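You operate a simulated robot arm through the tools that you are given. There is no shell and no other tool.

You run a simulated robot arm. Do the job below in one go: nothing can be reset, and whatever is moved stays where it is left.

JOB
Rub the scuff off the brown loafer with shoe cream.
Fine: use the round brush; stand it back in its hole and put the jar's lid back on. What is to be rubbed or washed off counts as gone when no trace of it is left.

The check looks at the end state, three seconds after you hand in, the way a careful person would. Anything else that was tipped, shoved, dropped, spilled or broken makes it a failure. A push-on lid holds only when it is set on centred and level and pressed home; a screw cap is set on level and turned clockwise until tight.

ROBOT AND FRAMES
A 7-joint arm with a two-finger parallel gripper, fixed in place. Base frame: the origin is on the floor under the middle of its stand, x ahead of it, y to its left, z up. Lengths are in m, angles in degrees, forces in N, time in s.
It reaches about 1.479 m from its shoulder. Its first joint turns from -166.0 to 166.0 degrees. Payload 4.4 kg.
The tool frame sits at the grasp point between the pads (the TCP): z along the fingers, y along the line on which they close. The tips reach 0.023 m beyond it. The gripper opens to 0.094 m. The fingers are 0.038 m wide and 0.01 m thick; the gripper's body (0.054 by 0.096 m) begins 0.039 m behind the TCP.
Orientation is that of the tool frame in the base frame, as a unit quaternion [w, x, y, z]. With the fingers straight down and closing along the base's y, the tool's x points along the base's -x, its y along +y and its z along -z.

CONTROLS
- The arm moves only by the tool play_rows. Its argument "rows" is a list of rows, each an object of numbers (a shift or turn left out is 0, a gripper value left out holds the last): "tx", "ty", "tz": the shift along the base's x, y, z in units of 25 mm (1.0 is 25 mm); "wx", "wy", "wz": the turn, a rotation vector about the base's x, y, z in units of 6 degrees (1.0 is 6 degrees); "gripper": the gripper command, from -1 (fully open) to 1 (shut), values between in proportion. In form: [{"tx": .., "ty": .., "tz": .., "wx": .., "wy": .., "wz": .., "gripper": ..}, ...]. A call has 1 to 20 rows; each row shifts and turns the commanded pose from where the row before left it. A call with a number of a shift or a turn outside -1 to 1 is refused whole. A row lasts 0.2 s, in which the tool goes at most 0.05 m and 8.6 degrees; a call with a longer step from one row to the next is refused whole, and so is a gripper value outside its range. Where a pose cannot be reached the arm comes as near as it can. A force on the tool above 40 N (or 10 N above the force at the start of the call, whichever is more), or a blocked arm, ends the call early, and 0.2 s more pass. The fingers move at their own pace (about 0.072 m/s each) and stop on an object; they squeeze with about 36 N. The grip force told is the motor's: it shows also when the fingers shut on nothing. Time passes only in rows, and 0.2 s behind the last, so rows that do not move let the fingers close. It gives the time, the measured TCP pose, the force on the tool (base axes), the opening and the grip force at its end, in the units of the frame above (readings bear some noise), with the torque about the TCP (base axes, N m) and any sound that the robot's microphone picked up.
- Cameras (640 x 400 px; columns grow to the right, rows downward): "scene" is fixed at [0.0526, -0.6498, 1.6965]; the picture's right is [0.68, -0.73, 0.00], its down [-0.39, -0.36, -0.85] and it looks along [0.62, 0.57, -0.53] (base axes); focal length 338 px, centre (320, 200). "wrist" rides on the gripper at [0.086, 0.016, -0.075] in the tool frame; the picture's right is [-0.18, 0.98, 0.00], its down [-0.58, -0.11, -0.81] and it looks along [-0.79, -0.15, 0.59] (tool axes); focal length 243 px, centre (320, 200).
- get_image(camera): a new picture of that camera. No time passes.
- point_at(camera, pixels): for up to 12 pixels [column, row] of the newest picture of that camera ("zoom" is the newest enlarged one), the place [x, y, z] in the base frame of the surface seen there, good to about 0.002 m. No time passes.
- zoom(camera, box): a new picture of the part [left, top, right, bottom] of that camera's present view, enlarged. No time passes.
- hand_in(): hands the job in; it is judged then, once.

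Open the gripper and draw the arm clear of the work before you hand the job in, unless the task says otherwise.

The tools are called after ">>>" as name(argument=value, ...) on one line, values as JSON. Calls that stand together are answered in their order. play_rows: Moves the arm, as the interface text tells. Its arguments: {"type":"object","properties":{"rows":{"type":"array"}},"required":["rows"]} The other tools are called the same way: get_image (camera) takes a picture; point_at (camera, pixels) gives the place of the surface under pixels of a picture; zoom (camera, box) takes an enlarged picture of a part of a camera's view; hand_in () hands the job in.

At the start:

```text
time_s: 0.0
eef_pos: [0.6166, 0.5352, 1.2057]
tcp_rot: [0.0, 0.0, 1.0, 0.0]
wrist_force: [-0.8, -0.1, 1.3]
moment: [-0.01, 0.01, 0.0]
finger_gap: 0.094
grasp_force: 0.0
```

scene: 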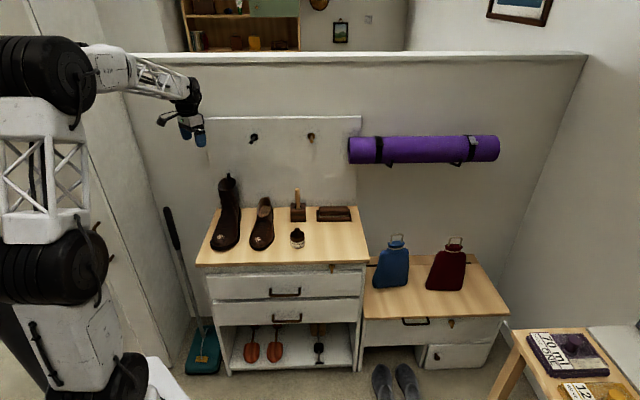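
wrist: 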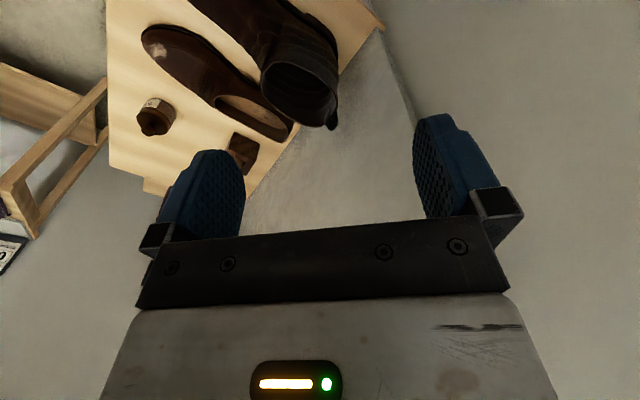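

The scene shows a boot, a loafer around (263,225), a round brush in its block (297,205), another brush (334,213), and a jar (297,238). I zoom in on them first.

>>> zoom(camera="scene", box=[190, 160, 370, 275])

>>> zoom(camera="wrist", box=[100, 0, 400, 190])

```text
3.48 times, centred on (280, 218) of scene
```

zoom: 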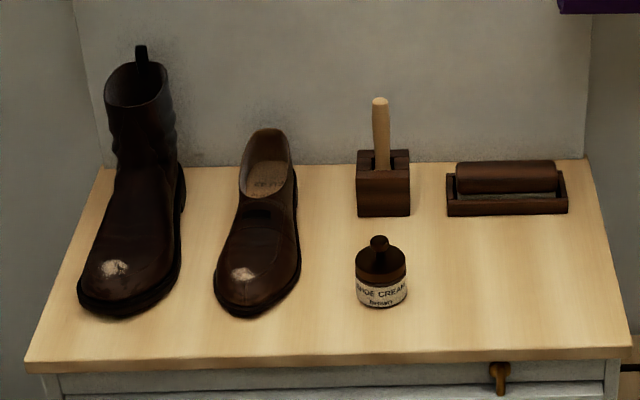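

```text
2.11 times, centred on (250, 95) of wrist
```

zoom: 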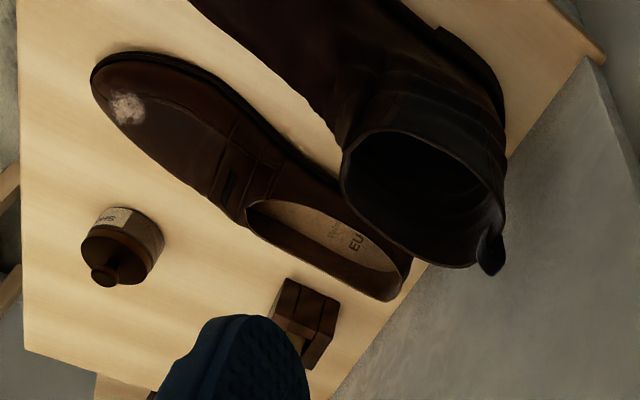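

Both boot and loafer have a scuff on the toe; only the loafer's is the job. I zoom in again on the scene to get coordinates.

>>> zoom(camera="scene", box=[230, 175, 350, 252])

```text
5.19 times, centred on (290, 214) of scene
```

zoom: 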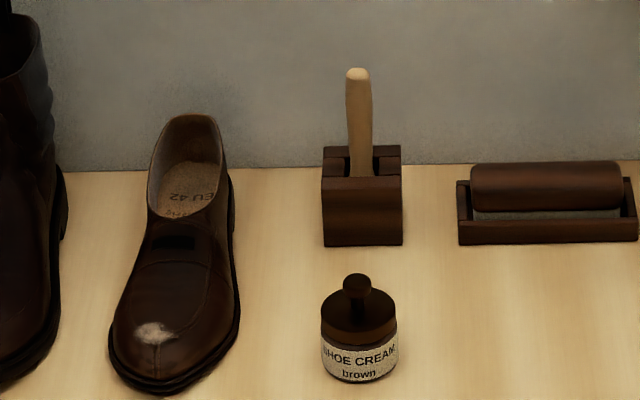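

In this zoom: brush handle top (358,73), block (362,200), jar knob (357,285), scuff (155,333). I ask for their coordinates.

>>> point_at(camera="zoom", pixels=[[358, 73], [360, 130], [361, 172], [323, 180], [402, 182], [362, 235], [357, 280], [357, 318], [325, 310], [395, 312], [360, 372], [155, 333]])

>>> point_at(camera="zoom", pixels=[[140, 328], [170, 330], [155, 323], [155, 343], [200, 340], [110, 340], [155, 385], [190, 260], [235, 230], [280, 300], [450, 330], [335, 150]])

```text
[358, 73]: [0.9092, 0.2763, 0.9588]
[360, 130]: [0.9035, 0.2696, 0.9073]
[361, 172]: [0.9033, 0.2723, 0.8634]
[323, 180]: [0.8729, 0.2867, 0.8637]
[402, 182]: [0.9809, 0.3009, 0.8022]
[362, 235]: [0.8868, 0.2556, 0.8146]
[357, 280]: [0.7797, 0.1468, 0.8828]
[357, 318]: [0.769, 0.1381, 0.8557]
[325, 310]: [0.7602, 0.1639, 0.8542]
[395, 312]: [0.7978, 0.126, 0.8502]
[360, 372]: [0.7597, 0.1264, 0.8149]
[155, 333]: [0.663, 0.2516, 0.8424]
```

```text
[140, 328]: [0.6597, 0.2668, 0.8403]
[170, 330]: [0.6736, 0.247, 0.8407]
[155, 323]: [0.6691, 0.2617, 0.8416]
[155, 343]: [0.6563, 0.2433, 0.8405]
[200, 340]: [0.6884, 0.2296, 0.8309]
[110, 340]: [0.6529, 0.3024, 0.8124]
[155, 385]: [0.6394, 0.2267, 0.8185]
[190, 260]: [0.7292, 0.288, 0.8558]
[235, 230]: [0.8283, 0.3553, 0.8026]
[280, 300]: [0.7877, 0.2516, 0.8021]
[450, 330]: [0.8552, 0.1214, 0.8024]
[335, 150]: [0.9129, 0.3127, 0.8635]
```

Table top is at about z = 0.802 and the jar axis near (0.78,0.146). I query the table corners, wall panel and other objects for orientation and clearances.

>>> point_at(camera="scene", pixels=[[200, 263], [365, 261], [216, 210], [352, 208], [300, 160], [345, 160], [254, 139], [311, 137], [228, 178], [265, 200], [320, 215], [349, 214]])

>>> zoom(camera="scene", box=[275, 180, 325, 212])

>>> zoom(camera="scene", box=[275, 222, 325, 254])

```text
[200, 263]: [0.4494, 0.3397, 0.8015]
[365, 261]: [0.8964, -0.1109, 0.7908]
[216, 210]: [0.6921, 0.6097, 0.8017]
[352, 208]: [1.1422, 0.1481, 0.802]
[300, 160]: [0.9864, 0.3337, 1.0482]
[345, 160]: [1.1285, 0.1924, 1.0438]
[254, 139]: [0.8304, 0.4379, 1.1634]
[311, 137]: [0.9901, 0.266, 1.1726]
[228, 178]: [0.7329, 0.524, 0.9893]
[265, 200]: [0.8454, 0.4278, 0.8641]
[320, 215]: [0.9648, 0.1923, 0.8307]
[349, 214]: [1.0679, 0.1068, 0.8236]
```

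```text
12.50 times, centred on (300, 196) of scene
```

zoom: 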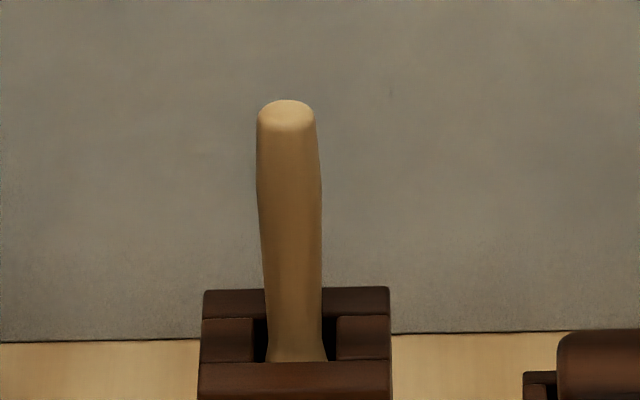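

```text
12.50 times, centred on (300, 238) of scene
```

zoom: 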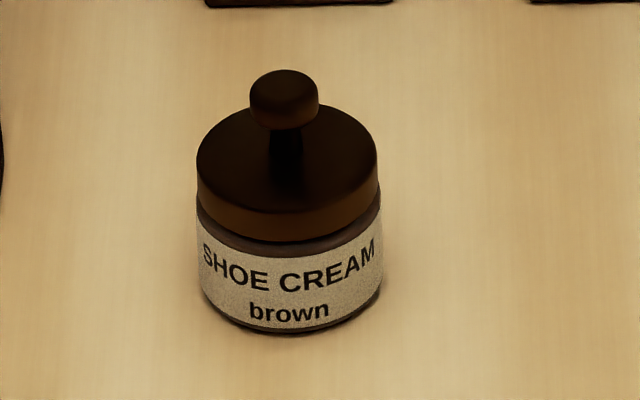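

The table and wall panel run at 45° (along (0.71,-0.71)); the jar's lid has a mushroom knob about 21 mm wide. I move at constant height to above the jar while turning the hand 45°, so that the camera stays on the side away from the wall.

>>> play_rows(rows=[{"tx": 0.4, "ty": -0.97, "wz": 0.47, "gripper": -1}, {"tx": 0.4, "ty": -0.97, "wz": 0.47}, {"tx": 0.4, "ty": -0.97, "wz": 0.47}, {"tx": 0.4, "ty": -0.97, "wz": 0.47}, {"tx": 0.4, "ty": -0.97, "wz": 0.47}, {"tx": 0.4, "ty": -0.97, "wz": 0.47}, {"tx": 0.4, "ty": -0.97, "wz": 0.47}, {"tx": 0.4, "ty": -0.97, "wz": 0.47}, {"tx": 0.4, "ty": -0.97, "wz": 0.47}, {"tx": 0.4, "ty": -0.97, "wz": 0.47}, {"tx": 0.4, "ty": -0.97, "wz": 0.47}, {"tx": 0.4, "ty": -0.97, "wz": 0.47}, {"tx": 0.4, "ty": -0.97, "wz": 0.47}, {"tx": 0.4, "ty": -0.97, "wz": 0.47}, {"tx": 0.4, "ty": -0.97, "wz": 0.47}, {"tx": 0.4, "ty": -0.97, "wz": 0.45}, {}, {}])

>>> get_image(camera="wrist")

>>> get_image(camera="scene")

```text
time_s: 3.8
eef_pos: [0.7752, 0.1476, 1.2082]
tcp_rot: [0.0, -0.383, 0.924, 0.0]
wrist_force: [0.0, 0.1, 0.0]
moment: [0.02, -0.02, -0.03]
finger_gap: 0.0942
grasp_force: 0.0
```

```text
taken
```

wrist: 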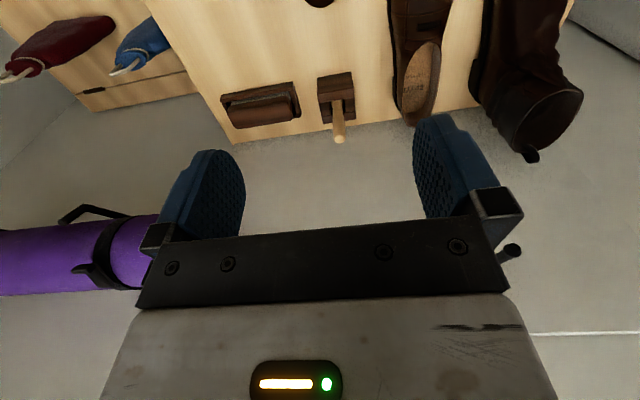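

```text
taken
```

scene: 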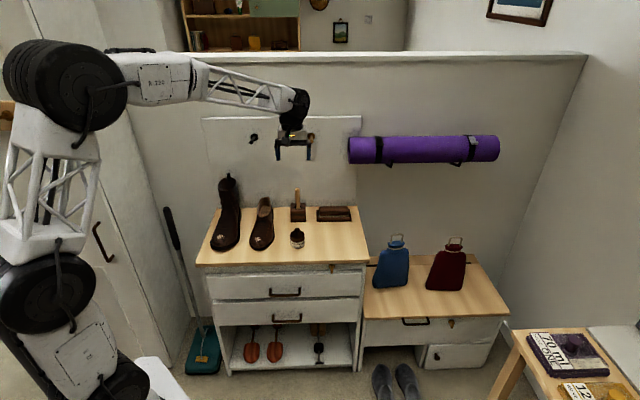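

The hand is over the jar, clear of hooks. I lower to about z = 1.0 so that the jar comes into the wrist picture.

>>> play_rows(rows=[{"tz": -1}, {"tz": -1}, {"tz": -1}, {"tz": -1}, {"tz": -1}, {"tz": -1}, {"tz": -1}, {"tz": -1}, {"tz": -0.3}, {}, {}])

>>> get_image(camera="wrist")

```text
time_s: 6.2
eef_pos: [0.7769, 0.1489, 0.9994]
tcp_rot: [0.0, -0.383, 0.924, -0.001]
wrist_force: [-0.4, 0.4, 0.4]
moment: [0.02, -0.02, -0.01]
finger_gap: 0.0939
grasp_force: 0.1
```

```text
taken
```

wrist: 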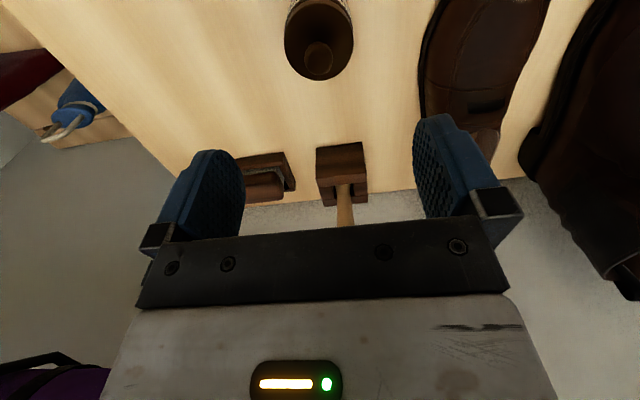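

>>> zoom(camera="wrist", box=[270, 0, 370, 100])

>>> point_at(camera="wrist", pixels=[[318, 60], [310, 55], [328, 55], [318, 70], [318, 46], [286, 38], [353, 35], [318, 78], [300, 70], [340, 70], [318, 20], [345, 215]])

```text
4.00 times, centred on (320, 50) of wrist
```

zoom: 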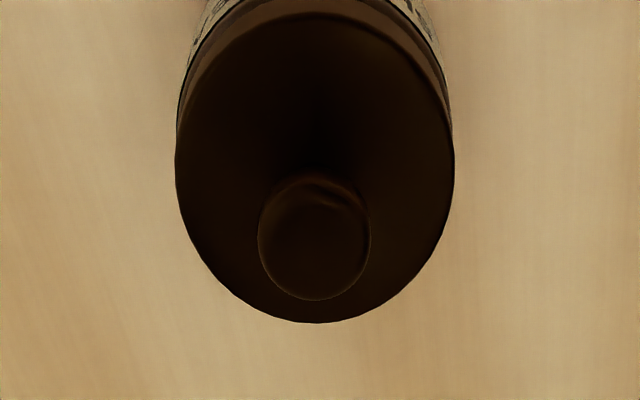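

```text
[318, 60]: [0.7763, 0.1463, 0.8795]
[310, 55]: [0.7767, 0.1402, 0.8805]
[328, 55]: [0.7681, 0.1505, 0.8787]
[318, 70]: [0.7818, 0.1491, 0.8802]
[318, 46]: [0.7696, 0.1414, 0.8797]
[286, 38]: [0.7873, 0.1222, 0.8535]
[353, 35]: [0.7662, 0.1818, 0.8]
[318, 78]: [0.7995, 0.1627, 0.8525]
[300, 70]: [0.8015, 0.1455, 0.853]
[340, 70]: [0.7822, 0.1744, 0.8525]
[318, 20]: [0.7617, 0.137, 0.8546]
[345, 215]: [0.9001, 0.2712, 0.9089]
```

Knob top is at z ≈ 0.880, centre (0.777,0.146); the lid top is at 0.853. I descend so the fingertips end just above the lid top, around the knob, without closing yet.

>>> play_rows(rows=[{"tz": -1}, {"tz": -1}, {"tz": -1, "ty": -0.03}, {"tz": -0.8}, {"tz": -0.5}, {"tz": -0.35}, {}, {}])

>>> get_image(camera="wrist")

>>> zoom(camera="scene", box=[250, 180, 350, 262])

```text
time_s: 8.0
eef_pos: [0.7766, 0.1487, 0.8839]
tcp_rot: [0.0, -0.383, 0.924, 0.0]
wrist_force: [-0.2, 0.0, -0.1]
moment: [-0.01, -0.02, 0.03]
finger_gap: 0.0939
grasp_force: 0.1
```

```text
taken
```

wrist: 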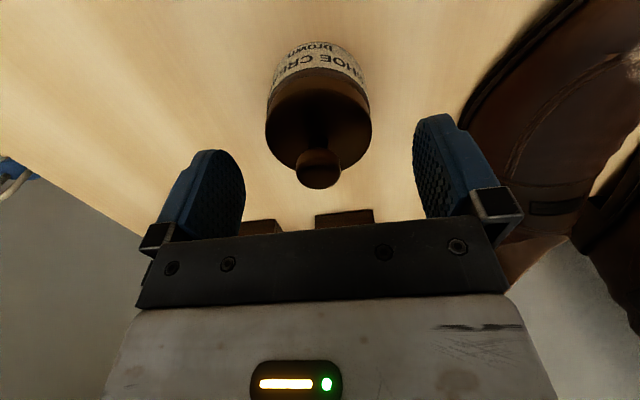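

```text
4.88 times, centred on (300, 221) of scene
```

zoom: 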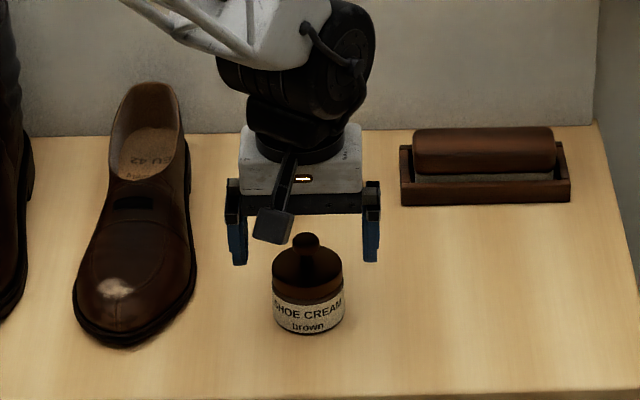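

The knob (318,168) is centred between the pads. I lower 5 mm further and close on it.

>>> play_rows(rows=[{"tz": -0.2}, {"gripper": 1}, {"gripper": 1}, {"gripper": 1}, {"gripper": 1}, {"gripper": 1}, {"gripper": 1}])

>>> get_image(camera="wrist")

```text
time_s: 9.6
eef_pos: [0.7778, 0.1462, 0.8774]
tcp_rot: [0.0, -0.383, 0.924, -0.001]
wrist_force: [3.5, -1.6, 2.4]
moment: [-0.02, -0.06, -0.03]
finger_gap: 0.02
grasp_force: 35.7
```

```text
taken
```

wrist: 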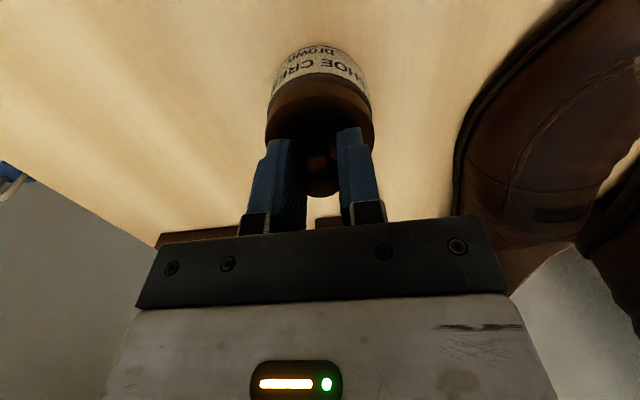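

Knob is held (gap 0.020). I lift gently in small steps and watch the force.

>>> play_rows(rows=[{"tz": 0.08}, {"tz": 0.08}, {"tz": 0.08}, {"tz": 0.08}, {}, {}])

>>> get_image(camera="wrist")

>>> zoom(camera="scene", box=[275, 222, 325, 254])

```text
time_s: 11.0
eef_pos: [0.7775, 0.1475, 0.8839]
tcp_rot: [0.0, -0.384, 0.923, 0.001]
wrist_force: [-0.2, 0.6, 0.5]
moment: [-0.01, 0.04, 0.01]
finger_gap: 0.0197
grasp_force: 36.0
heard: snap
```

```text
taken
```

wrist: 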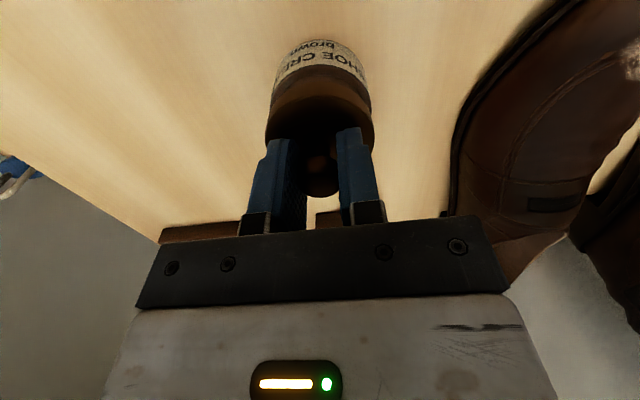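

```text
12.50 times, centred on (300, 238) of scene
```

zoom: 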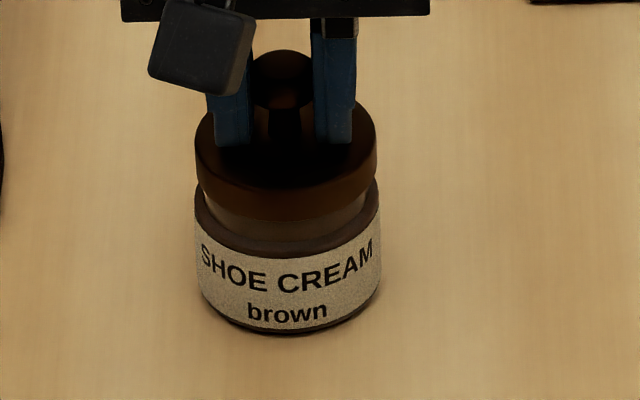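

A "snap" was heard: the push-on lid has come off and the jar stands still on the table. I raise the lid 0.1 m and look.

>>> play_rows(rows=[{"tz": 0.4}, {"tz": 0.6}, {"tz": 1}, {"tz": 1}, {"tz": 1}, {}, {}])

>>> zoom(camera="scene", box=[270, 192, 330, 254])

>>> get_image(camera="wrist")

```text
time_s: 12.6
eef_pos: [0.7789, 0.1491, 0.9832]
tcp_rot: [0.0, -0.383, 0.924, 0.0]
wrist_force: [0.2, -0.8, -0.2]
moment: [0.04, 0.01, -0.02]
finger_gap: 0.0196
grasp_force: 36.2
```

```text
6.45 times, centred on (300, 223) of scene
```

zoom: 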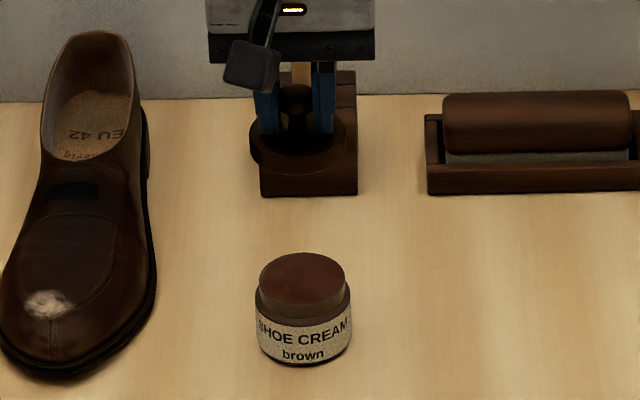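

```text
taken
```

wrist: 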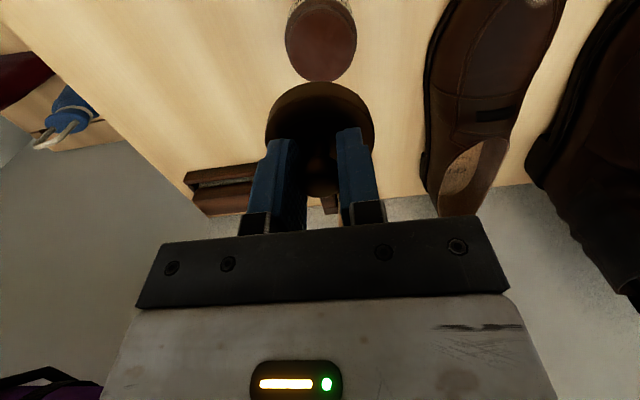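

The cream is visible near the jar's rim at zoom (305,278). I measure the cream surface and jar rim.

>>> point_at(camera="zoom", pixels=[[305, 278], [262, 280], [348, 280], [305, 256], [305, 302], [305, 312], [305, 325], [305, 360], [300, 150], [265, 150], [341, 150], [302, 155]])

>>> point_at(camera="wrist", pixels=[[320, 40], [288, 40], [353, 40], [320, 78], [320, 10], [320, 60]])

```text
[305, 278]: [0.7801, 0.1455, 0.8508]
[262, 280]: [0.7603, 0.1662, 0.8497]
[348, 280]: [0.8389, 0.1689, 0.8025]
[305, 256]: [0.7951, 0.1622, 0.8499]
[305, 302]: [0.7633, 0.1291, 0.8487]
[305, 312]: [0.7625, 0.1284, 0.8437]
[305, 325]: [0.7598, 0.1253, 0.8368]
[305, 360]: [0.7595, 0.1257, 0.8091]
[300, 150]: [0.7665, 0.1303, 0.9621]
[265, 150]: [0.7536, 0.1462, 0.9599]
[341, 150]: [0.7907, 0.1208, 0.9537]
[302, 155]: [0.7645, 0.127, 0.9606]
```

```text
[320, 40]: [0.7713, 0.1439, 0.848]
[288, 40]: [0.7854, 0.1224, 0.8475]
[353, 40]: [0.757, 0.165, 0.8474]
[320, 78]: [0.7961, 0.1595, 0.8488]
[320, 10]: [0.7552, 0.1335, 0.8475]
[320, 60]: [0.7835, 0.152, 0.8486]
```

The cream is flush with the neck top at z ≈ 0.849, radius ≈ 0.025, centre (0.777,0.146). I carry the lid to the clear area right of the jar, around (0.877,0.056), and go down to just above the table.

>>> play_rows(rows=[{"tx": 0.8, "ty": -0.72}, {"tx": 0.8, "ty": -0.72}, {"tx": 0.8, "ty": -0.72}, {"tx": 0.8, "ty": -0.72}, {"tx": 0.8, "ty": -0.72}, {"tz": -1}, {"tz": -1}, {"tz": -1}, {"tz": -1}, {"tz": -0.8}, {"tz": -0.4}, {}, {}])

>>> zoom(camera="scene", box=[275, 200, 355, 258])

```text
time_s: 15.4
eef_pos: [0.8783, 0.0565, 0.8558]
tcp_rot: [0.0, -0.383, 0.924, 0.0]
wrist_force: [0.5, 0.1, -0.9]
moment: [0.01, -0.02, -0.04]
finger_gap: 0.0196
grasp_force: 36.3
```

```text
6.90 times, centred on (315, 229) of scene
```

zoom: 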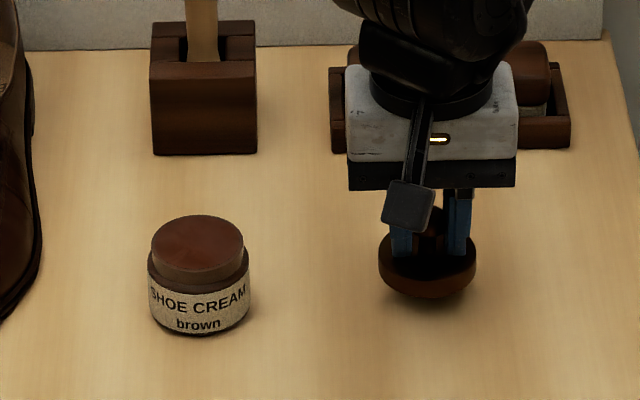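

The lid hovers just above the table. I lower in small steps to feel for contact.

>>> play_rows(rows=[{"tz": -0.06}, {"tz": -0.06}, {"tz": -0.06}, {"tz": -0.06}, {}])

```text
time_s: 16.6
eef_pos: [0.8772, 0.0576, 0.8487]
tcp_rot: [0.0, -0.382, 0.924, 0.001]
wrist_force: [0.5, 0.3, 0.3]
moment: [-0.01, 0.01, 0.02]
finger_gap: 0.0198
grasp_force: 35.7
```

No contact yet; I keep lowering in small steps.

>>> play_rows(rows=[{"tz": -0.05}, {"tz": -0.05}, {"tz": -0.05}, {}])

>>> zoom(camera="scene", box=[310, 220, 350, 250])

```text
time_s: 17.6
eef_pos: [0.8772, 0.0569, 0.8444]
tcp_rot: [0.001, -0.383, 0.924, 0.0]
wrist_force: [-0.4, -0.4, -1.0]
moment: [-0.02, -0.01, -0.01]
finger_gap: 0.02
grasp_force: 36.6
```

```text
13.33 times, centred on (330, 235) of scene
```

zoom: 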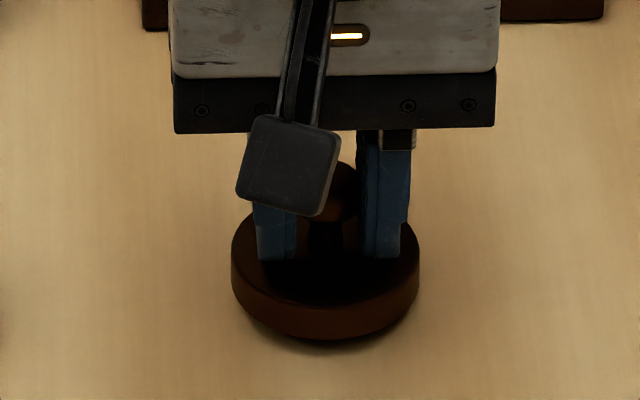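

Still no contact force; I see a thin shadow gap under the rim. I lower 1 mm at a time.

>>> play_rows(rows=[{"tz": -0.04}, {"tz": -0.04}, {}])

>>> play_rows(rows=[{"tz": -0.04}, {}])

```text
time_s: 18.4
eef_pos: [0.8771, 0.0579, 0.8448]
tcp_rot: [-0.001, -0.382, 0.924, -0.001]
wrist_force: [-0.2, 0.8, -0.1]
moment: [-0.02, 0.0, -0.03]
finger_gap: 0.0199
grasp_force: 36.7
```

```text
time_s: 19.0
eef_pos: [0.8768, 0.0582, 0.8428]
tcp_rot: [0.001, -0.382, 0.924, 0.001]
wrist_force: [-1.0, 0.7, 0.1]
moment: [0.01, 0.0, -0.04]
finger_gap: 0.0199
grasp_force: 35.9
```

>>> play_rows(rows=[{"tz": -0.04}, {}])

>>> play_rows(rows=[{"tz": -0.04}, {}])

>>> zoom(camera="scene", box=[310, 220, 350, 250])

```text
time_s: 19.6
eef_pos: [0.8765, 0.0579, 0.8411]
tcp_rot: [0.0, -0.383, 0.924, 0.0]
wrist_force: [0.3, -0.3, -0.5]
moment: [0.03, -0.04, 0.0]
finger_gap: 0.0195
grasp_force: 36.3
```

```text
time_s: 20.2
eef_pos: [0.8765, 0.0575, 0.8404]
tcp_rot: [0.0, -0.383, 0.924, -0.001]
wrist_force: [-0.3, -0.1, -0.3]
moment: [0.01, -0.02, -0.02]
finger_gap: 0.0196
grasp_force: 36.4
```

```text
13.33 times, centred on (330, 235) of scene
```

zoom: 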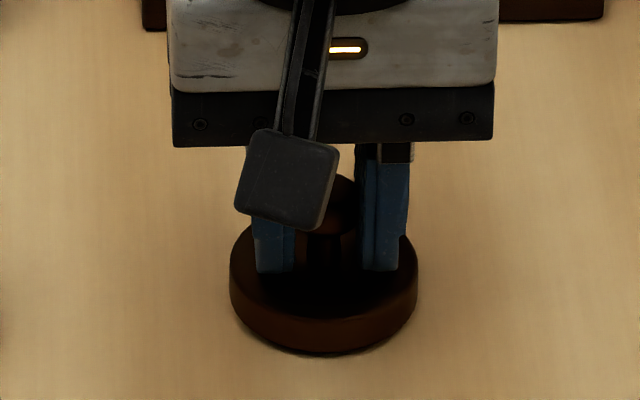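

Very close to the table now; I continue 1 mm at a time.

>>> play_rows(rows=[{"tz": -0.04}, {}])

>>> play_rows(rows=[{"tz": -0.04}, {}])

```text
time_s: 20.8
eef_pos: [0.8777, 0.0583, 0.8399]
tcp_rot: [0.0, -0.383, 0.924, 0.0]
wrist_force: [0.1, 0.2, -0.3]
moment: [0.06, 0.02, 0.0]
finger_gap: 0.0199
grasp_force: 35.7
```

```text
time_s: 21.4
eef_pos: [0.8764, 0.0588, 0.8394]
tcp_rot: [0.001, -0.383, 0.924, 0.001]
wrist_force: [-0.3, 0.1, -0.5]
moment: [0.01, 0.01, 0.02]
finger_gap: 0.0199
grasp_force: 35.7
```

>>> play_rows(rows=[{"tz": -0.04}, {}])

>>> play_rows(rows=[{"tz": -0.04}, {}])

>>> zoom(camera="scene", box=[310, 220, 350, 250])

```text
time_s: 22.0
eef_pos: [0.8782, 0.0576, 0.8374]
tcp_rot: [0.0, -0.383, 0.924, 0.001]
wrist_force: [-1.1, -0.7, -0.3]
moment: [-0.01, -0.05, 0.01]
finger_gap: 0.0198
grasp_force: 36.0
```

```text
time_s: 22.6
eef_pos: [0.8776, 0.0584, 0.836]
tcp_rot: [0.0, -0.382, 0.924, 0.0]
wrist_force: [-1.1, 0.6, -0.4]
moment: [0.02, -0.01, 0.0]
finger_gap: 0.0196
grasp_force: 36.2
```

```text
13.33 times, centred on (330, 235) of scene
```

zoom: 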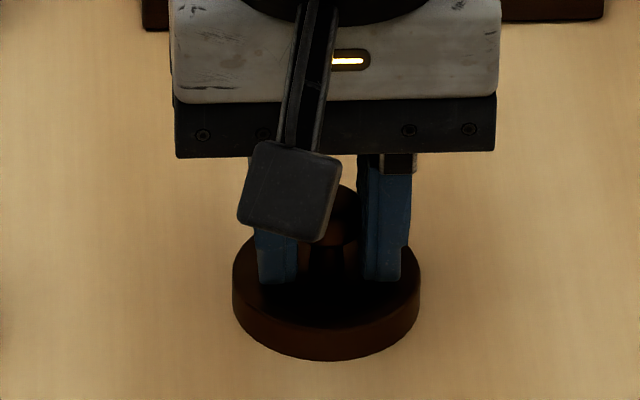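

The lid rim at zoom (330,358) looks almost flush with the table. I measure it against the table next to it.

>>> point_at(camera="zoom", pixels=[[330, 325], [330, 340], [330, 350], [330, 356], [330, 362], [330, 370], [325, 300]])

>>> play_rows(rows=[{"tz": -0.04}, {}])

```text
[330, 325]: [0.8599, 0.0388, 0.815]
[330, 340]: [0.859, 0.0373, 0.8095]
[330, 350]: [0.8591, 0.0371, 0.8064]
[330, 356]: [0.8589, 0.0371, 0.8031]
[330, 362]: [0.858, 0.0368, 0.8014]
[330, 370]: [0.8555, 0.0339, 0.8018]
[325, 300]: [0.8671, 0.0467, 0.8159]
```

```text
time_s: 23.2
eef_pos: [0.8776, 0.0581, 0.8368]
tcp_rot: [0.001, -0.383, 0.924, 0.0]
wrist_force: [0.0, 0.1, -0.8]
moment: [-0.01, 0.02, 0.0]
finger_gap: 0.0198
grasp_force: 36.0
```

>>> play_rows(rows=[{"tz": -0.04}, {}])

>>> zoom(camera="scene", box=[310, 220, 350, 250])

```text
time_s: 23.8
eef_pos: [0.8764, 0.0576, 0.8334]
tcp_rot: [0.0, -0.383, 0.924, 0.0]
wrist_force: [-0.6, 0.6, -0.4]
moment: [0.03, 0.03, 0.0]
finger_gap: 0.0195
grasp_force: 36.1
```

```text
13.33 times, centred on (330, 235) of scene
```

zoom: 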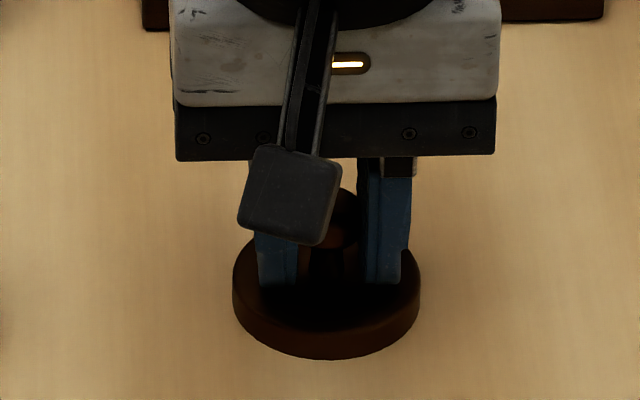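

>>> play_rows(rows=[{"tz": -0.04}, {}])

>>> zoom(camera="scene", box=[310, 220, 350, 250])

```text
time_s: 24.4
eef_pos: [0.8788, 0.0571, 0.8337]
tcp_rot: [0.0, -0.383, 0.924, -0.001]
wrist_force: [-0.3, -0.2, 0.1]
moment: [0.02, 0.0, 0.01]
finger_gap: 0.0198
grasp_force: 36.0
```

```text
13.33 times, centred on (330, 235) of scene
```

zoom: 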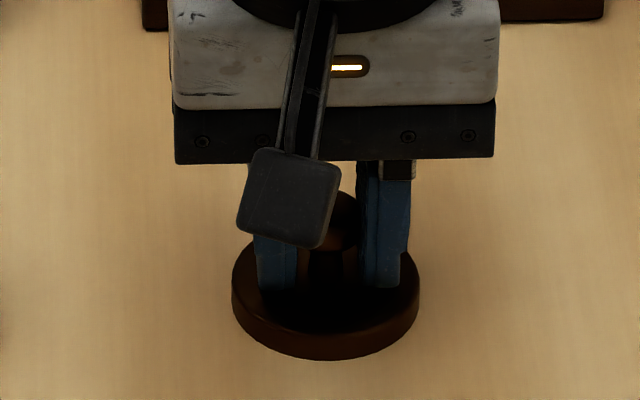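

I check whether the lid itself still moves: measure the lid's top, rim and the table again.

>>> point_at(camera="zoom", pixels=[[330, 325], [330, 340], [330, 350], [330, 356], [330, 362], [330, 370], [325, 300], [345, 215], [345, 225], [250, 260], [410, 270]])

>>> get_image(camera="wrist")

```text
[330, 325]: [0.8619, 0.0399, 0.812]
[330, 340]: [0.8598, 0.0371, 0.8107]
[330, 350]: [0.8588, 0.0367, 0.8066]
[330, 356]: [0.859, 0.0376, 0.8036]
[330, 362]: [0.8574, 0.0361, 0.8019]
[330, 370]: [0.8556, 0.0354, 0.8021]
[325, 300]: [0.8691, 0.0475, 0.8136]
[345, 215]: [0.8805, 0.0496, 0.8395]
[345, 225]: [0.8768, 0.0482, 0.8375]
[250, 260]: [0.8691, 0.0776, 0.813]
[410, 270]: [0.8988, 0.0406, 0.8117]
```

```text
taken
```

wrist: 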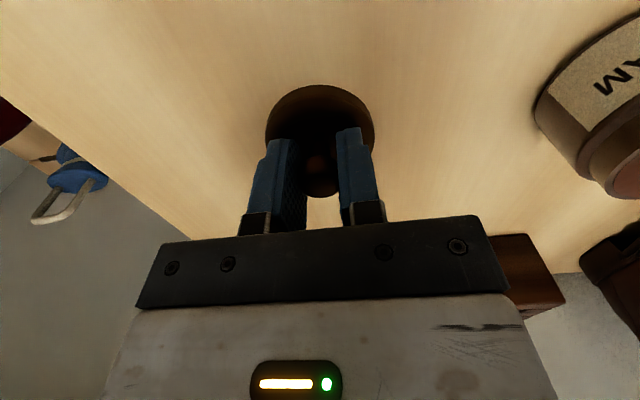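

The lid top went from 0.816 to 0.813, so it is still descending with the hand; I continue in 0.5–1 mm steps.

>>> play_rows(rows=[{"tz": -0.03}, {}])

>>> play_rows(rows=[{"tz": -0.03}, {}])

>>> play_rows(rows=[{"tz": -0.03}, {}])

>>> zoom(camera="scene", box=[310, 220, 350, 250])

```text
time_s: 25.0
eef_pos: [0.8763, 0.0572, 0.833]
tcp_rot: [0.0, -0.383, 0.924, 0.001]
wrist_force: [-0.5, 0.0, 0.1]
moment: [0.0, 0.02, 0.0]
finger_gap: 0.0197
grasp_force: 36.6
```

```text
time_s: 25.6
eef_pos: [0.8782, 0.0584, 0.8325]
tcp_rot: [0.0, -0.382, 0.924, 0.001]
wrist_force: [0.2, 0.1, -0.2]
moment: [0.02, 0.02, 0.01]
finger_gap: 0.0198
grasp_force: 36.3
```

```text
time_s: 26.2
eef_pos: [0.877, 0.0574, 0.8298]
tcp_rot: [-0.001, -0.383, 0.924, 0.0]
wrist_force: [0.2, 0.1, -0.4]
moment: [0.0, -0.02, -0.06]
finger_gap: 0.0197
grasp_force: 35.8
```

```text
13.33 times, centred on (330, 235) of scene
```

zoom: 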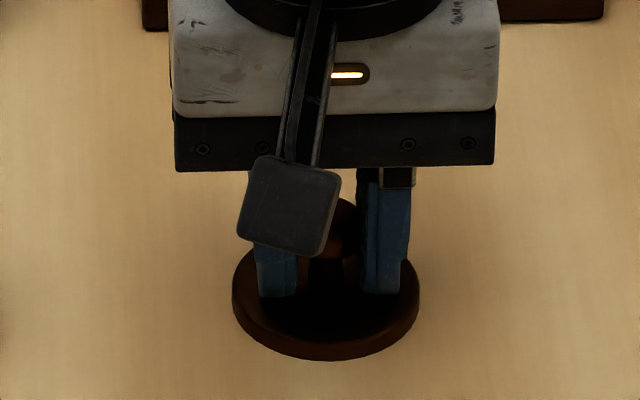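

The rim seems to sink visually yet no force is felt. I continue very slowly, watching for contact, with the fingertips still about 6 mm above the table.

>>> play_rows(rows=[{"tz": -0.03}, {}])

>>> play_rows(rows=[{"tz": -0.03}, {}])

>>> zoom(camera="scene", box=[310, 220, 350, 250])

```text
time_s: 26.8
eef_pos: [0.8776, 0.0565, 0.8302]
tcp_rot: [0.0, -0.382, 0.924, 0.0]
wrist_force: [-0.4, -0.1, 0.4]
moment: [0.03, -0.03, -0.03]
finger_gap: 0.0198
grasp_force: 35.8
```

```text
time_s: 27.4
eef_pos: [0.8783, 0.0573, 0.8298]
tcp_rot: [0.0, -0.383, 0.924, 0.0]
wrist_force: [0.2, -1.0, -0.7]
moment: [-0.01, 0.01, 0.01]
finger_gap: 0.0198
grasp_force: 36.1
```

```text
13.33 times, centred on (330, 235) of scene
```

zoom: 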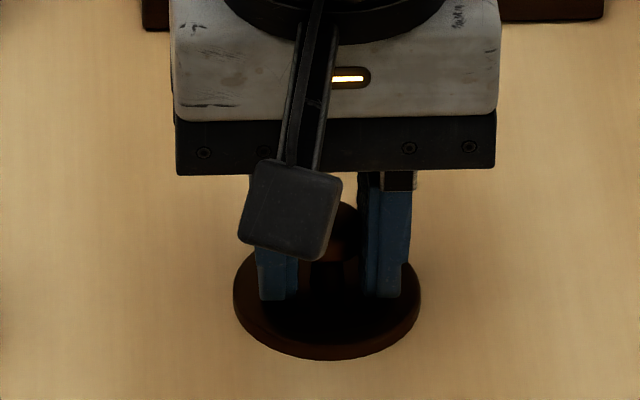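

>>> play_rows(rows=[{"tz": -0.03}, {}])

>>> play_rows(rows=[{"tz": -0.03}, {}])

>>> zoom(camera="scene", box=[310, 220, 350, 250])

>>> point_at(camera="zoom", pixels=[[330, 320], [330, 340], [330, 350], [330, 356], [330, 362], [330, 370], [345, 225], [250, 265], [410, 275], [275, 295], [380, 292]])

```text
time_s: 28.0
eef_pos: [0.8788, 0.0581, 0.8286]
tcp_rot: [0.0, -0.382, 0.924, 0.0]
wrist_force: [-0.2, 0.3, -1.2]
moment: [0.01, -0.03, 0.01]
finger_gap: 0.0197
grasp_force: 35.3
```

```text
time_s: 28.6
eef_pos: [0.8781, 0.0564, 0.8272]
tcp_rot: [0.0, -0.383, 0.924, -0.001]
wrist_force: [-0.5, -0.1, -1.1]
moment: [0.0, 0.01, 0.01]
finger_gap: 0.0196
grasp_force: 35.8
```

```text
13.33 times, centred on (330, 235) of scene
```

zoom: 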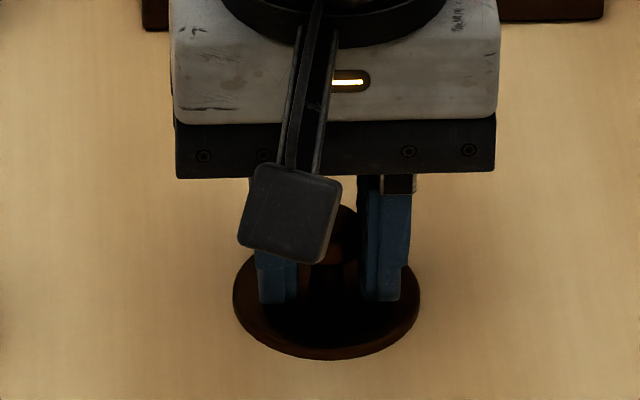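

```text
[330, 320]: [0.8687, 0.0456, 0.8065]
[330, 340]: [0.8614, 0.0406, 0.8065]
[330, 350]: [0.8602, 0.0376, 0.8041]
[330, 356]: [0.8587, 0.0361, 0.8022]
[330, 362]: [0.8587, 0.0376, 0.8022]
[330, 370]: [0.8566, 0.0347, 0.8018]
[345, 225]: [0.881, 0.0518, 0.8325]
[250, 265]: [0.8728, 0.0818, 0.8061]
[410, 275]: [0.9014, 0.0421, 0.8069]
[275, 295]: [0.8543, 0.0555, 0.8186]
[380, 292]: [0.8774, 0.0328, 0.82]
```

Lid top is now 4.5 mm above the table. I continue 0.5 mm at a time.

>>> play_rows(rows=[{"tz": -0.02}, {}])

>>> play_rows(rows=[{"tz": -0.02}, {}])

>>> play_rows(rows=[{"tz": -0.02}, {}])

```text
time_s: 29.2
eef_pos: [0.8771, 0.0576, 0.8278]
tcp_rot: [0.0, -0.382, 0.924, 0.0]
wrist_force: [-0.8, 2.1, 6.8]
moment: [0.03, 0.05, -0.01]
finger_gap: 0.0197
grasp_force: 36.0
```

```text
time_s: 29.8
eef_pos: [0.8788, 0.0578, 0.8284]
tcp_rot: [0.001, -0.382, 0.924, 0.0]
wrist_force: [2.0, 1.0, 15.5]
moment: [-0.01, -0.01, 0.02]
finger_gap: 0.0195
grasp_force: 36.3
```

```text
time_s: 30.4
eef_pos: [0.8776, 0.058, 0.8279]
tcp_rot: [0.002, -0.383, 0.924, 0.001]
wrist_force: [2.4, -0.4, 27.7]
moment: [-0.07, -0.01, -0.04]
finger_gap: 0.02
grasp_force: 35.9
```

Contact is felt (Fz rises to 27 N) at a commanded z of about 0.8277. I relieve the pressure by 1.2 mm and open the gripper.

>>> play_rows(rows=[{"tz": 0.05}, {}, {"gripper": 0.4}, {"gripper": 0.2}, {"gripper": 0}, {"gripper": -0.5}, {"gripper": -1}, {"gripper": -1}, {"gripper": -1}, {"gripper": -1}])

>>> zoom(camera="scene", box=[275, 200, 355, 258])

>>> get_image(camera="wrist")

```text
time_s: 32.6
eef_pos: [0.8761, 0.058, 0.8275]
tcp_rot: [0.0, -0.383, 0.924, 0.0]
wrist_force: [0.0, -0.3, 0.8]
moment: [0.01, 0.02, 0.01]
finger_gap: 0.094
grasp_force: 0.1
```

```text
6.90 times, centred on (315, 229) of scene
```

zoom: 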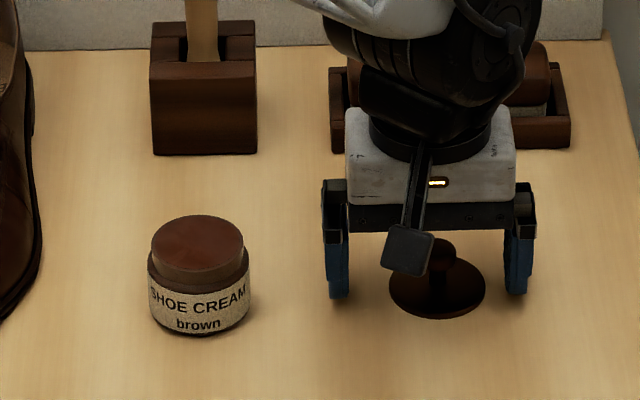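

```text
taken
```

wrist: 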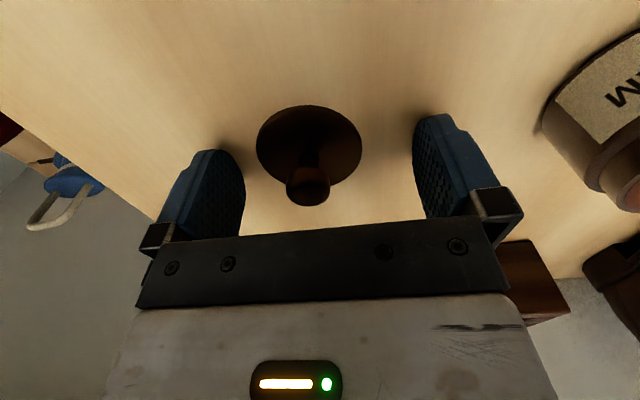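

The lid sits level on the table at (437,290) in the zoom. I raise the hand straight up and move in front of the brush to look at it.

>>> play_rows(rows=[{"tz": 0.5}, {"tz": 1}, {"tz": 1}, {"tz": 1}, {"tz": 1}, {"tz": 1}, {"tz": 1}, {"tz": 1}, {"tz": 1}, {"tz": 0.5, "ty": 0.9, "tx": -0.2}, {"ty": 1, "tx": -0.2}, {"ty": 1, "tx": -0.2}, {"ty": 1, "tx": -0.2}, {"ty": 1, "tx": -0.2}, {"ty": 1, "tx": 0}, {"ty": 1}, {}, {}])

>>> get_image(camera="wrist")

>>> get_image(camera="scene")

```text
time_s: 36.4
eef_pos: [0.8529, 0.2298, 1.0511]
tcp_rot: [0.0, -0.383, 0.924, -0.001]
wrist_force: [0.1, 0.5, 0.1]
moment: [0.0, -0.01, -0.01]
finger_gap: 0.0941
grasp_force: 0.1
```

```text
taken
```

wrist: 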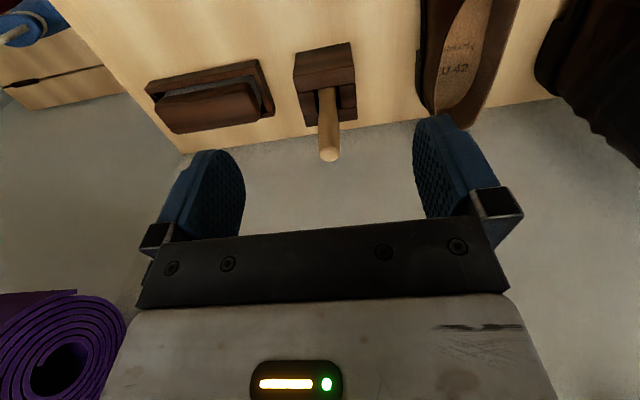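

```text
taken
```

scene: 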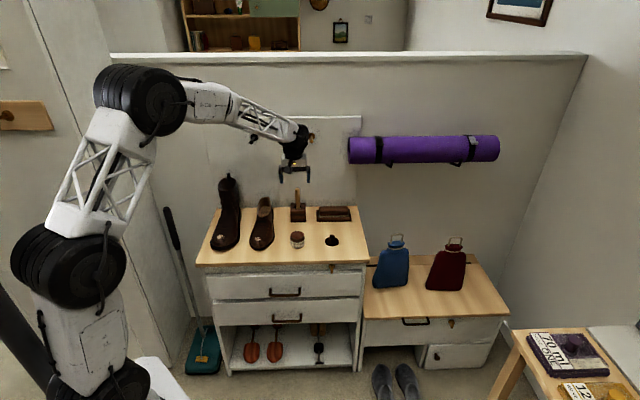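

The brush handle is at wrist (329,130) with its top at (329,154). I zoom in and measure it.

>>> zoom(camera="wrist", box=[270, 30, 390, 175])

>>> point_at(camera="wrist", pixels=[[329, 155], [329, 149], [320, 150], [338, 150], [328, 125], [327, 110], [326, 95], [300, 75], [350, 75], [325, 70], [300, 110], [350, 110]])

```text
2.76 times, centred on (330, 102) of wrist
```

zoom: 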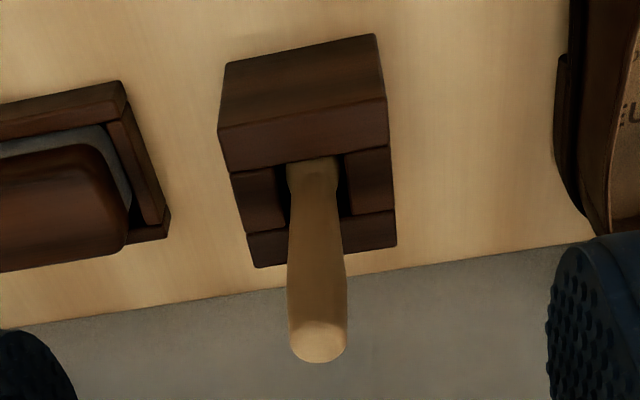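

```text
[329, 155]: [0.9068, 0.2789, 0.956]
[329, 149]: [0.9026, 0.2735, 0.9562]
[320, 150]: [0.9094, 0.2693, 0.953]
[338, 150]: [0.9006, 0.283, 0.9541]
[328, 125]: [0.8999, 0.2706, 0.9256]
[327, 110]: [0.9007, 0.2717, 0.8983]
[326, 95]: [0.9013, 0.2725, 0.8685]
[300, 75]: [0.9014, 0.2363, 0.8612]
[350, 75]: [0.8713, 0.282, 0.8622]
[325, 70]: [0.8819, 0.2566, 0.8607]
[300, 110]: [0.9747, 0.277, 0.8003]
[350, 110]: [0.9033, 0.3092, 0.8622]
```

Handle axis is at about (0.9055,0.2763), top z 0.957, radius ~8 mm; the block's hole is ~23 mm square. I check the hook near the hand before going in.

>>> zoom(camera="scene", box=[235, 100, 345, 215])

```text
3.48 times, centred on (290, 158) of scene
```

zoom: 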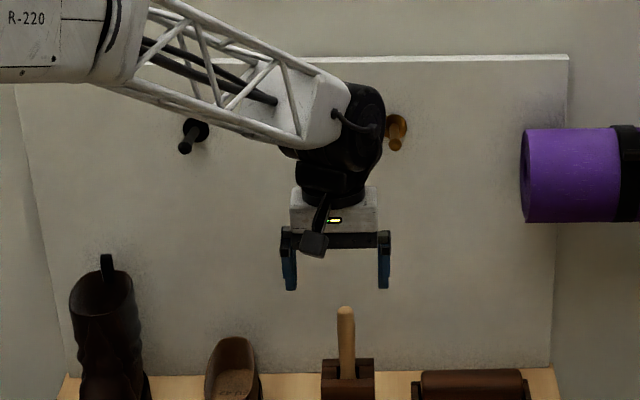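

>>> point_at(camera="zoom", pixels=[[397, 130], [396, 143], [400, 118], [378, 100], [382, 130], [365, 155], [345, 175], [336, 196], [350, 90], [380, 165]])

```text
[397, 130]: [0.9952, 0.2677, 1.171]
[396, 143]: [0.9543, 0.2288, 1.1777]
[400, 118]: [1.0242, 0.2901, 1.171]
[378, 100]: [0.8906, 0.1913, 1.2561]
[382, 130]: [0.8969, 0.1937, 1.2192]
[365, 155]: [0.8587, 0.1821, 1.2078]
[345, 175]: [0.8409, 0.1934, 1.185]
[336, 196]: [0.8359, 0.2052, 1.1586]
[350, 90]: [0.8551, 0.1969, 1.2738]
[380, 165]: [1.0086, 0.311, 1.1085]
```

The hook's tip (0.954,0.229,1.178) would be too close to the wrist joint with a vertical hand. So I lean the hand back 30° (about its closing axis, away from the wall), then go to a spot 0.1 m in front of the handle at z = 0.93.

>>> play_rows(rows=[{"wx": 0.7071, "wy": -0.7071}, {"wx": 0.7071, "wy": -0.7071}, {"wx": 0.7071, "wy": -0.7071}, {"wx": 0.7071, "wy": -0.7071}, {"wx": 0.7071, "wy": -0.7071}, {"tx": -0.129, "ty": -0.181, "tz": -0.982}, {"tx": -0.129, "ty": -0.181, "tz": -0.982}, {"tx": -0.129, "ty": -0.181, "tz": -0.982}, {"tx": -0.129, "ty": -0.181, "tz": -0.982}, {"tx": -0.129, "ty": -0.181, "tz": -0.982}, {}, {}])

>>> get_image(camera="wrist")

>>> zoom(camera="scene", box=[235, 120, 345, 255])

```text
time_s: 39.0
eef_pos: [0.8373, 0.2095, 0.9292]
tcp_rot: [0.239, -0.37, 0.892, 0.1]
wrist_force: [0.2, -0.5, -0.5]
moment: [-0.01, 0.0, -0.01]
finger_gap: 0.0941
grasp_force: 0.0
```

```text
taken
```

wrist: 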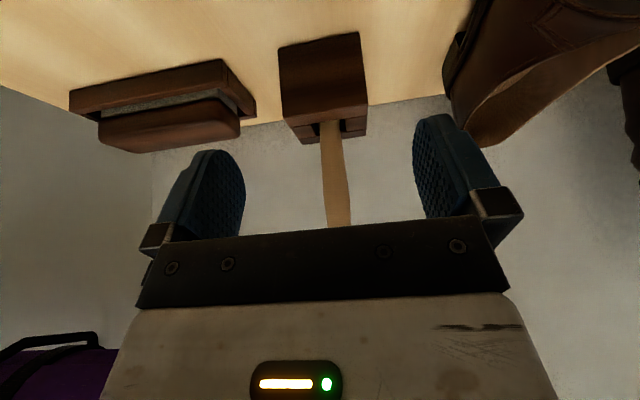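

```text
2.96 times, centred on (290, 188) of scene
```

zoom: 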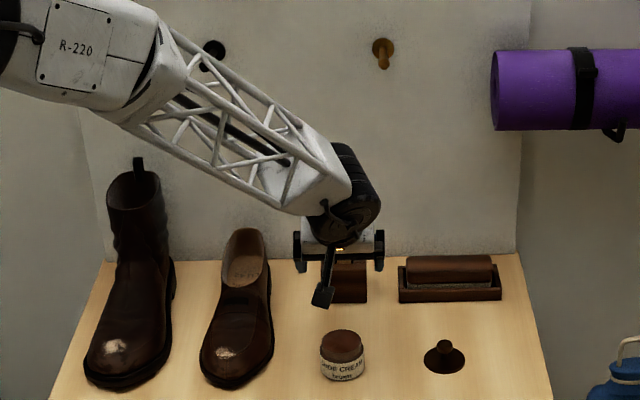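

Tilt reached 30° and the handle (336,180) is straight ahead between the open fingers. I measure the handle again from here.

>>> point_at(camera="wrist", pixels=[[334, 150], [335, 170], [337, 190], [328, 190], [346, 190], [338, 210], [329, 210], [348, 210], [320, 70], [283, 70], [362, 70]])

```text
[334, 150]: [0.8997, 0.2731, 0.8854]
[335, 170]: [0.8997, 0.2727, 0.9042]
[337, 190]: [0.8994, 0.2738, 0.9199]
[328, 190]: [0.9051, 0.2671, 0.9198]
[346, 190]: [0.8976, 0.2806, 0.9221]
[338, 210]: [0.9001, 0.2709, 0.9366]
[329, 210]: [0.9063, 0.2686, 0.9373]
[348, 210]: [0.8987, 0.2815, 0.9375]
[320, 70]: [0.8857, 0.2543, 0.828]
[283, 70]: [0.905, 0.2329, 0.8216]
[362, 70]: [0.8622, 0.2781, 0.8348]
```

Axis confirmed near (0.905,0.277). I advance 0.099 m along the wall normal to put the handle between the pads, without closing yet.

>>> play_rows(rows=[{"tx": 0.7, "ty": 0.7}, {"tx": 0.7, "ty": 0.7}, {"tx": 0.7, "ty": 0.71}, {"tx": 0.4, "ty": 0.4}, {"tx": 0.3, "ty": 0.31}, {}, {}])

>>> get_image(camera="wrist")

>>> zoom(camera="scene", box=[260, 120, 350, 220])

```text
time_s: 40.6
eef_pos: [0.9053, 0.2795, 0.9311]
tcp_rot: [0.239, -0.37, 0.892, 0.098]
wrist_force: [-0.4, 0.7, 0.3]
moment: [-0.03, -0.02, -0.01]
finger_gap: 0.0939
grasp_force: 0.1
```

```text
taken
```

wrist: 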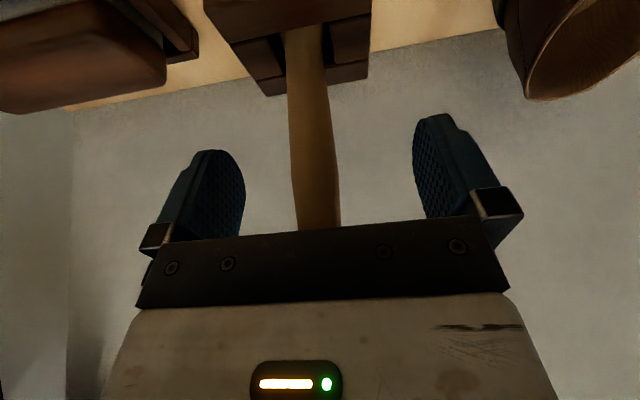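

```text
4.00 times, centred on (305, 170) of scene
```

zoom: 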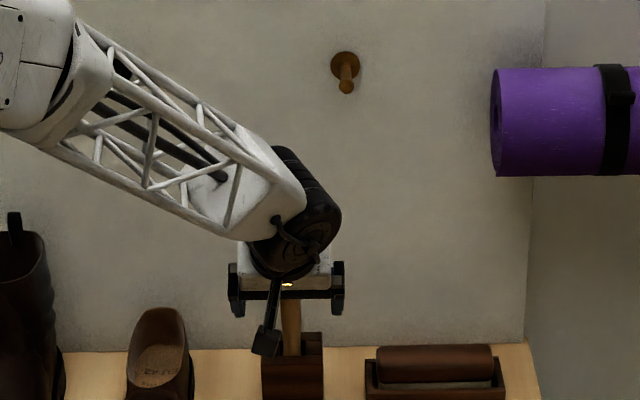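

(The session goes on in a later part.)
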